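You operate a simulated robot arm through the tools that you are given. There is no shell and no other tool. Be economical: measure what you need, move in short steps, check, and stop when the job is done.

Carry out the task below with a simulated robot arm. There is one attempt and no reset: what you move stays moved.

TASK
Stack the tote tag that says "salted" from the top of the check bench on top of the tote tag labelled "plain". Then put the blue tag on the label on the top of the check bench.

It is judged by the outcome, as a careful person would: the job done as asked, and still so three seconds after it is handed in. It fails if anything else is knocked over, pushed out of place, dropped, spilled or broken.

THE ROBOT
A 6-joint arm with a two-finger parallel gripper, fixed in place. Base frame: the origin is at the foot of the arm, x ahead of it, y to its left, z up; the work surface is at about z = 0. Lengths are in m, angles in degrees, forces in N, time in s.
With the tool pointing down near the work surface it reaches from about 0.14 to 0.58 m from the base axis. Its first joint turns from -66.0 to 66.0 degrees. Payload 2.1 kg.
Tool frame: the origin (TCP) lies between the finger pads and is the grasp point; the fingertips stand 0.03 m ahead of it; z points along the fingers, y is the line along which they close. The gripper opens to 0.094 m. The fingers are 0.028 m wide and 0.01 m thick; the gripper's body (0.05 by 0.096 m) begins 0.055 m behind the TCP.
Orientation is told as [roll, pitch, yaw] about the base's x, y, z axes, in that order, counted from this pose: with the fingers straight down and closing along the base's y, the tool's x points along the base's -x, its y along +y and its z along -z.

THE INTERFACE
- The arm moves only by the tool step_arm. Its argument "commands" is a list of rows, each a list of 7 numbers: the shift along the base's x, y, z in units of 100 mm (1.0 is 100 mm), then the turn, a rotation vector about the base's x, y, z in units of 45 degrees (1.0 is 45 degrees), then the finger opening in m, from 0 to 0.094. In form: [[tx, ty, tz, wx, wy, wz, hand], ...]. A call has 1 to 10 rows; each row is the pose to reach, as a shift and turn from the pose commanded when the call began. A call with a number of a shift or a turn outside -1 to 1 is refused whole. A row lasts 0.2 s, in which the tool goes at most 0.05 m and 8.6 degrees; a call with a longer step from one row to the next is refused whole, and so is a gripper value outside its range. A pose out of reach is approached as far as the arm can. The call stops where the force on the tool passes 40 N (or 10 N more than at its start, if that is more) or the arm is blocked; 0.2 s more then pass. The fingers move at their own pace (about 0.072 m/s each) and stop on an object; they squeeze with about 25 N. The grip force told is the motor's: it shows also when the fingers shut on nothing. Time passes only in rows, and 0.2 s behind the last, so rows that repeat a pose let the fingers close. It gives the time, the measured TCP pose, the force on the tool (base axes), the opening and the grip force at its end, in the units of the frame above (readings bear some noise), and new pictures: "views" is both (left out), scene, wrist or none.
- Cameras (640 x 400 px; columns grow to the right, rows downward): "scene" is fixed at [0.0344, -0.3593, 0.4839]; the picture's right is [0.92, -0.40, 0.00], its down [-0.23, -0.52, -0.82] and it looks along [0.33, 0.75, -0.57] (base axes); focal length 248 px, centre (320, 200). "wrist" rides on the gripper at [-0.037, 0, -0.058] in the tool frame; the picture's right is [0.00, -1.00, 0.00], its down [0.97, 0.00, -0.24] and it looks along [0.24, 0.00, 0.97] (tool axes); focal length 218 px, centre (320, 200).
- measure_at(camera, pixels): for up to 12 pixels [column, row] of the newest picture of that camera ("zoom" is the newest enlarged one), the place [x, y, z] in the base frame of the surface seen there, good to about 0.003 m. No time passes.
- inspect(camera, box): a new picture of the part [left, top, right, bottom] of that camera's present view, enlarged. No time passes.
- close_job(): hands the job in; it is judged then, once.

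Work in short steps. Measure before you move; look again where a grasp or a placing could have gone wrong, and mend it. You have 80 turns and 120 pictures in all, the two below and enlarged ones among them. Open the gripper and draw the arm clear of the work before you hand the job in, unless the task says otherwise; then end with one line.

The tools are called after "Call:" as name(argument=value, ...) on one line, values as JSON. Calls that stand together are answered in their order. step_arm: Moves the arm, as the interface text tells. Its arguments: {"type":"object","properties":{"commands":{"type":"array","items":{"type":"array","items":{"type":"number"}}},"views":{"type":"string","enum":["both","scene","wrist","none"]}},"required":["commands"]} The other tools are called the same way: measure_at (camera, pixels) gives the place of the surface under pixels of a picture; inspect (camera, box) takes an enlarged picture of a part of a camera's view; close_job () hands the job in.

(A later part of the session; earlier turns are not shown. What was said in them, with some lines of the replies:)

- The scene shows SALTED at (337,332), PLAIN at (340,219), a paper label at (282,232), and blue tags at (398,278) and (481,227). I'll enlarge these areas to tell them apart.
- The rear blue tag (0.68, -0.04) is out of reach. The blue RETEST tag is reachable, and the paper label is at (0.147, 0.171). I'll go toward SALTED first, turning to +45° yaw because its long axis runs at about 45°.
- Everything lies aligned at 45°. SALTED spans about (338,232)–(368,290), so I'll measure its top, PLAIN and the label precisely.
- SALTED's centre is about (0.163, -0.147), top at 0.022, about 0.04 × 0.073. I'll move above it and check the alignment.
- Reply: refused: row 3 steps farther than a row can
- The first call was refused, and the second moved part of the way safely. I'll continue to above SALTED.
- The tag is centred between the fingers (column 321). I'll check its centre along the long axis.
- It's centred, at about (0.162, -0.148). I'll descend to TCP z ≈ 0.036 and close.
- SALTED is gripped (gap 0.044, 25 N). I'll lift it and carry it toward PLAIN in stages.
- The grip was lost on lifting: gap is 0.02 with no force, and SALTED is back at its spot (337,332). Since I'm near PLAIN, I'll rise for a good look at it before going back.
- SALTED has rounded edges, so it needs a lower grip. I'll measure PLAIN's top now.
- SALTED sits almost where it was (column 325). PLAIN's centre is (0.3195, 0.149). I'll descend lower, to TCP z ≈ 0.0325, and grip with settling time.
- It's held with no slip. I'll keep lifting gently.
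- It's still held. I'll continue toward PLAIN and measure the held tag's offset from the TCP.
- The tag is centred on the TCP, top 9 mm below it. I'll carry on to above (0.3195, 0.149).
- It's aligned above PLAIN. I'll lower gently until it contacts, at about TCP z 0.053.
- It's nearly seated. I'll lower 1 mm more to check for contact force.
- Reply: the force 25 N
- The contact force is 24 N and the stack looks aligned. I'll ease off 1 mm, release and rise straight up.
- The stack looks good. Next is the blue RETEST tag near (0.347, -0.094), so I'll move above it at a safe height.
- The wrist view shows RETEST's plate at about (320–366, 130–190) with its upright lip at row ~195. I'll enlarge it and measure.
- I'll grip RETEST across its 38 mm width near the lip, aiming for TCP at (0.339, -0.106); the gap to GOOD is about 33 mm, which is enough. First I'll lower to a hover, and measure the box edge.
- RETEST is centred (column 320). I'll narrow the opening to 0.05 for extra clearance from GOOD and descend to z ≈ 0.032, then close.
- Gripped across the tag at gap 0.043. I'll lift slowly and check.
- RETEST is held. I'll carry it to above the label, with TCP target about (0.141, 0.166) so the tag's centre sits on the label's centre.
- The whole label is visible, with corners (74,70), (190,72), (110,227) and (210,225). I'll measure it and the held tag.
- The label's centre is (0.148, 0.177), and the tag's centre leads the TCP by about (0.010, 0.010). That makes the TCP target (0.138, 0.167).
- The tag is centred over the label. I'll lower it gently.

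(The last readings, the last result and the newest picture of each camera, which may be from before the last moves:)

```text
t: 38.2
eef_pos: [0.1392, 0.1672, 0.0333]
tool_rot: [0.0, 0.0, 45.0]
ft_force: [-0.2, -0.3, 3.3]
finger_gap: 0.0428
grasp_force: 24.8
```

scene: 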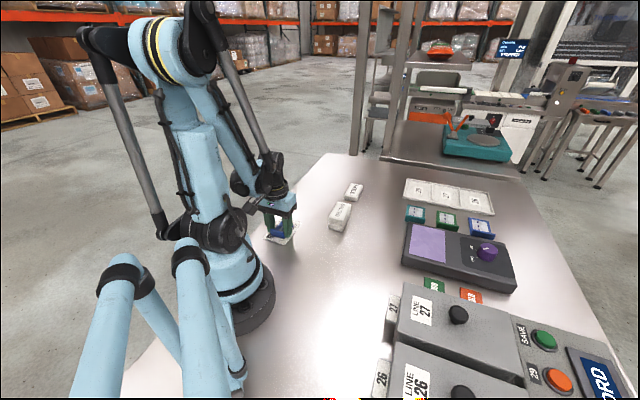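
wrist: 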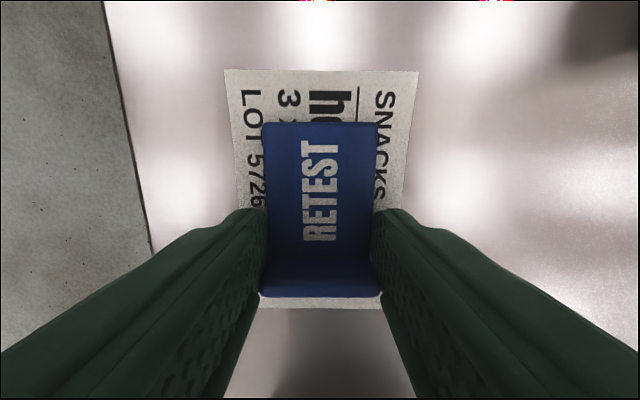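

The tag sits on the label with light contact (3 N) and lies wholly within it. I'll release, opening only modestly, and rise.

Call:
step_arm(commands=[[0, 0, 0, 0, 0, 0, 0.056], [0, 0, 0, 0, 0, 0, 0.056], [0, 0, 0.1, 0, 0, 0, 0.056], [0, 0, 0.35, 0, 0, 0, 0.056], [0, 0, 0.7, 0, 0, 0, 0.056], [0, 0, 1.0, 0, 0, 0, 0.056]])

```text
t: 39.6
eef_pos: [0.1384, 0.1667, 0.1338]
tool_rot: [0.0, 0.0, 45.0]
ft_force: [-0.7, 0.4, -0.7]
finger_gap: 0.0557
grasp_force: 0.0
```

scene: 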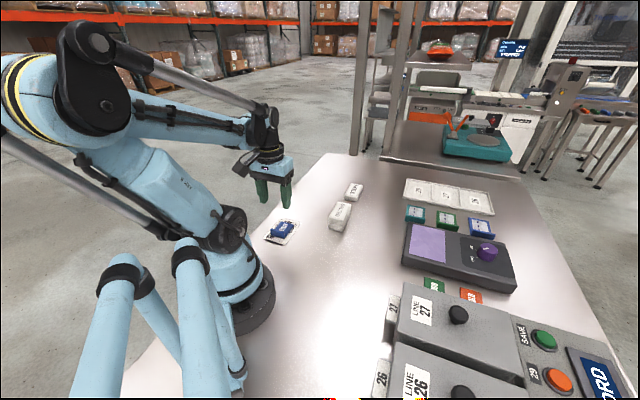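
wrist: 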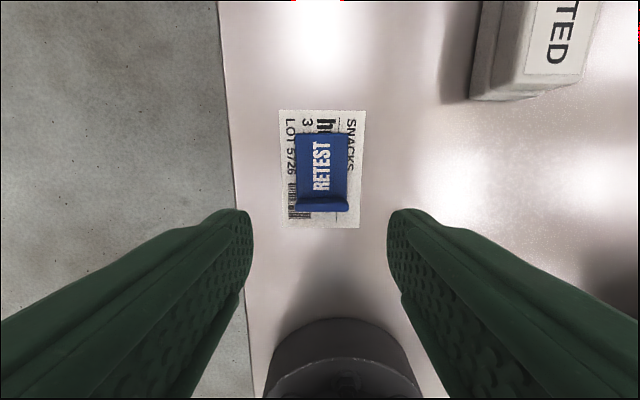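

The tag is on the label. I'll draw the arm up and clear, then take a last look at everything.

Call:
step_arm(commands=[[0.1, -0.15, 0.3, 0, 0, 0, 0.09], [0.2, -0.35, 0.6, 0, 0, 0, 0.09], [0.4, -0.6, 0.9, 0, 0, 0, 0.09], [0.5, -0.8, 1.0, 0, 0, 0, 0.09], [0.5, -0.8, 1.0, 0, 0, 0, 0.09]])

Call:
inspect(camera="scene", box=[240, 160, 480, 310])

```text
t: 40.8
eef_pos: [0.188, 0.086, 0.2341]
tool_rot: [0.0, 0.0, 45.0]
ft_force: [0.7, 0.1, -0.9]
finger_gap: 0.0901
grasp_force: 0.0
```

scene: 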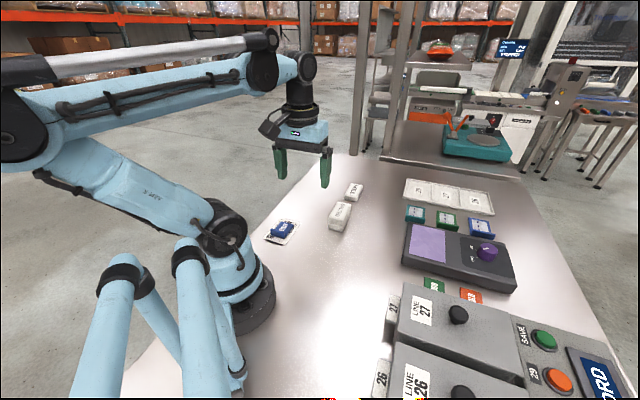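
wrist: 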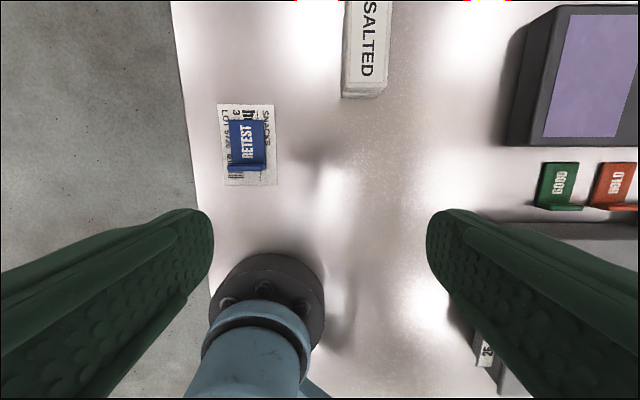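

```text
2.67 times, centred on (360, 235) of scene
```

zoom: 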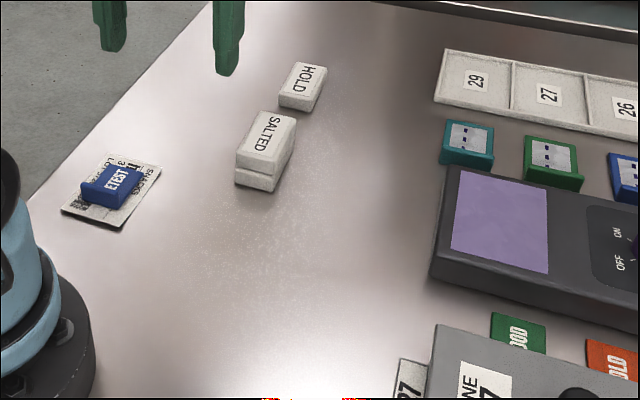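

SALTED is stacked on PLAIN, the blue RETEST tag lies on the label, everything else is in place and the arm is clear. I'll hand it in.

Call:
close_job()

```text
The job is handed in.
```

The "salted" tag is stacked on the "plain" tag, and the blue RETEST tag is on the paper label. There was a second blue tag at the back of the bench, but it was out of the arm's reach. The first grip on "salted" slipped; it stayed at its spot on the bench, and the second grip held.
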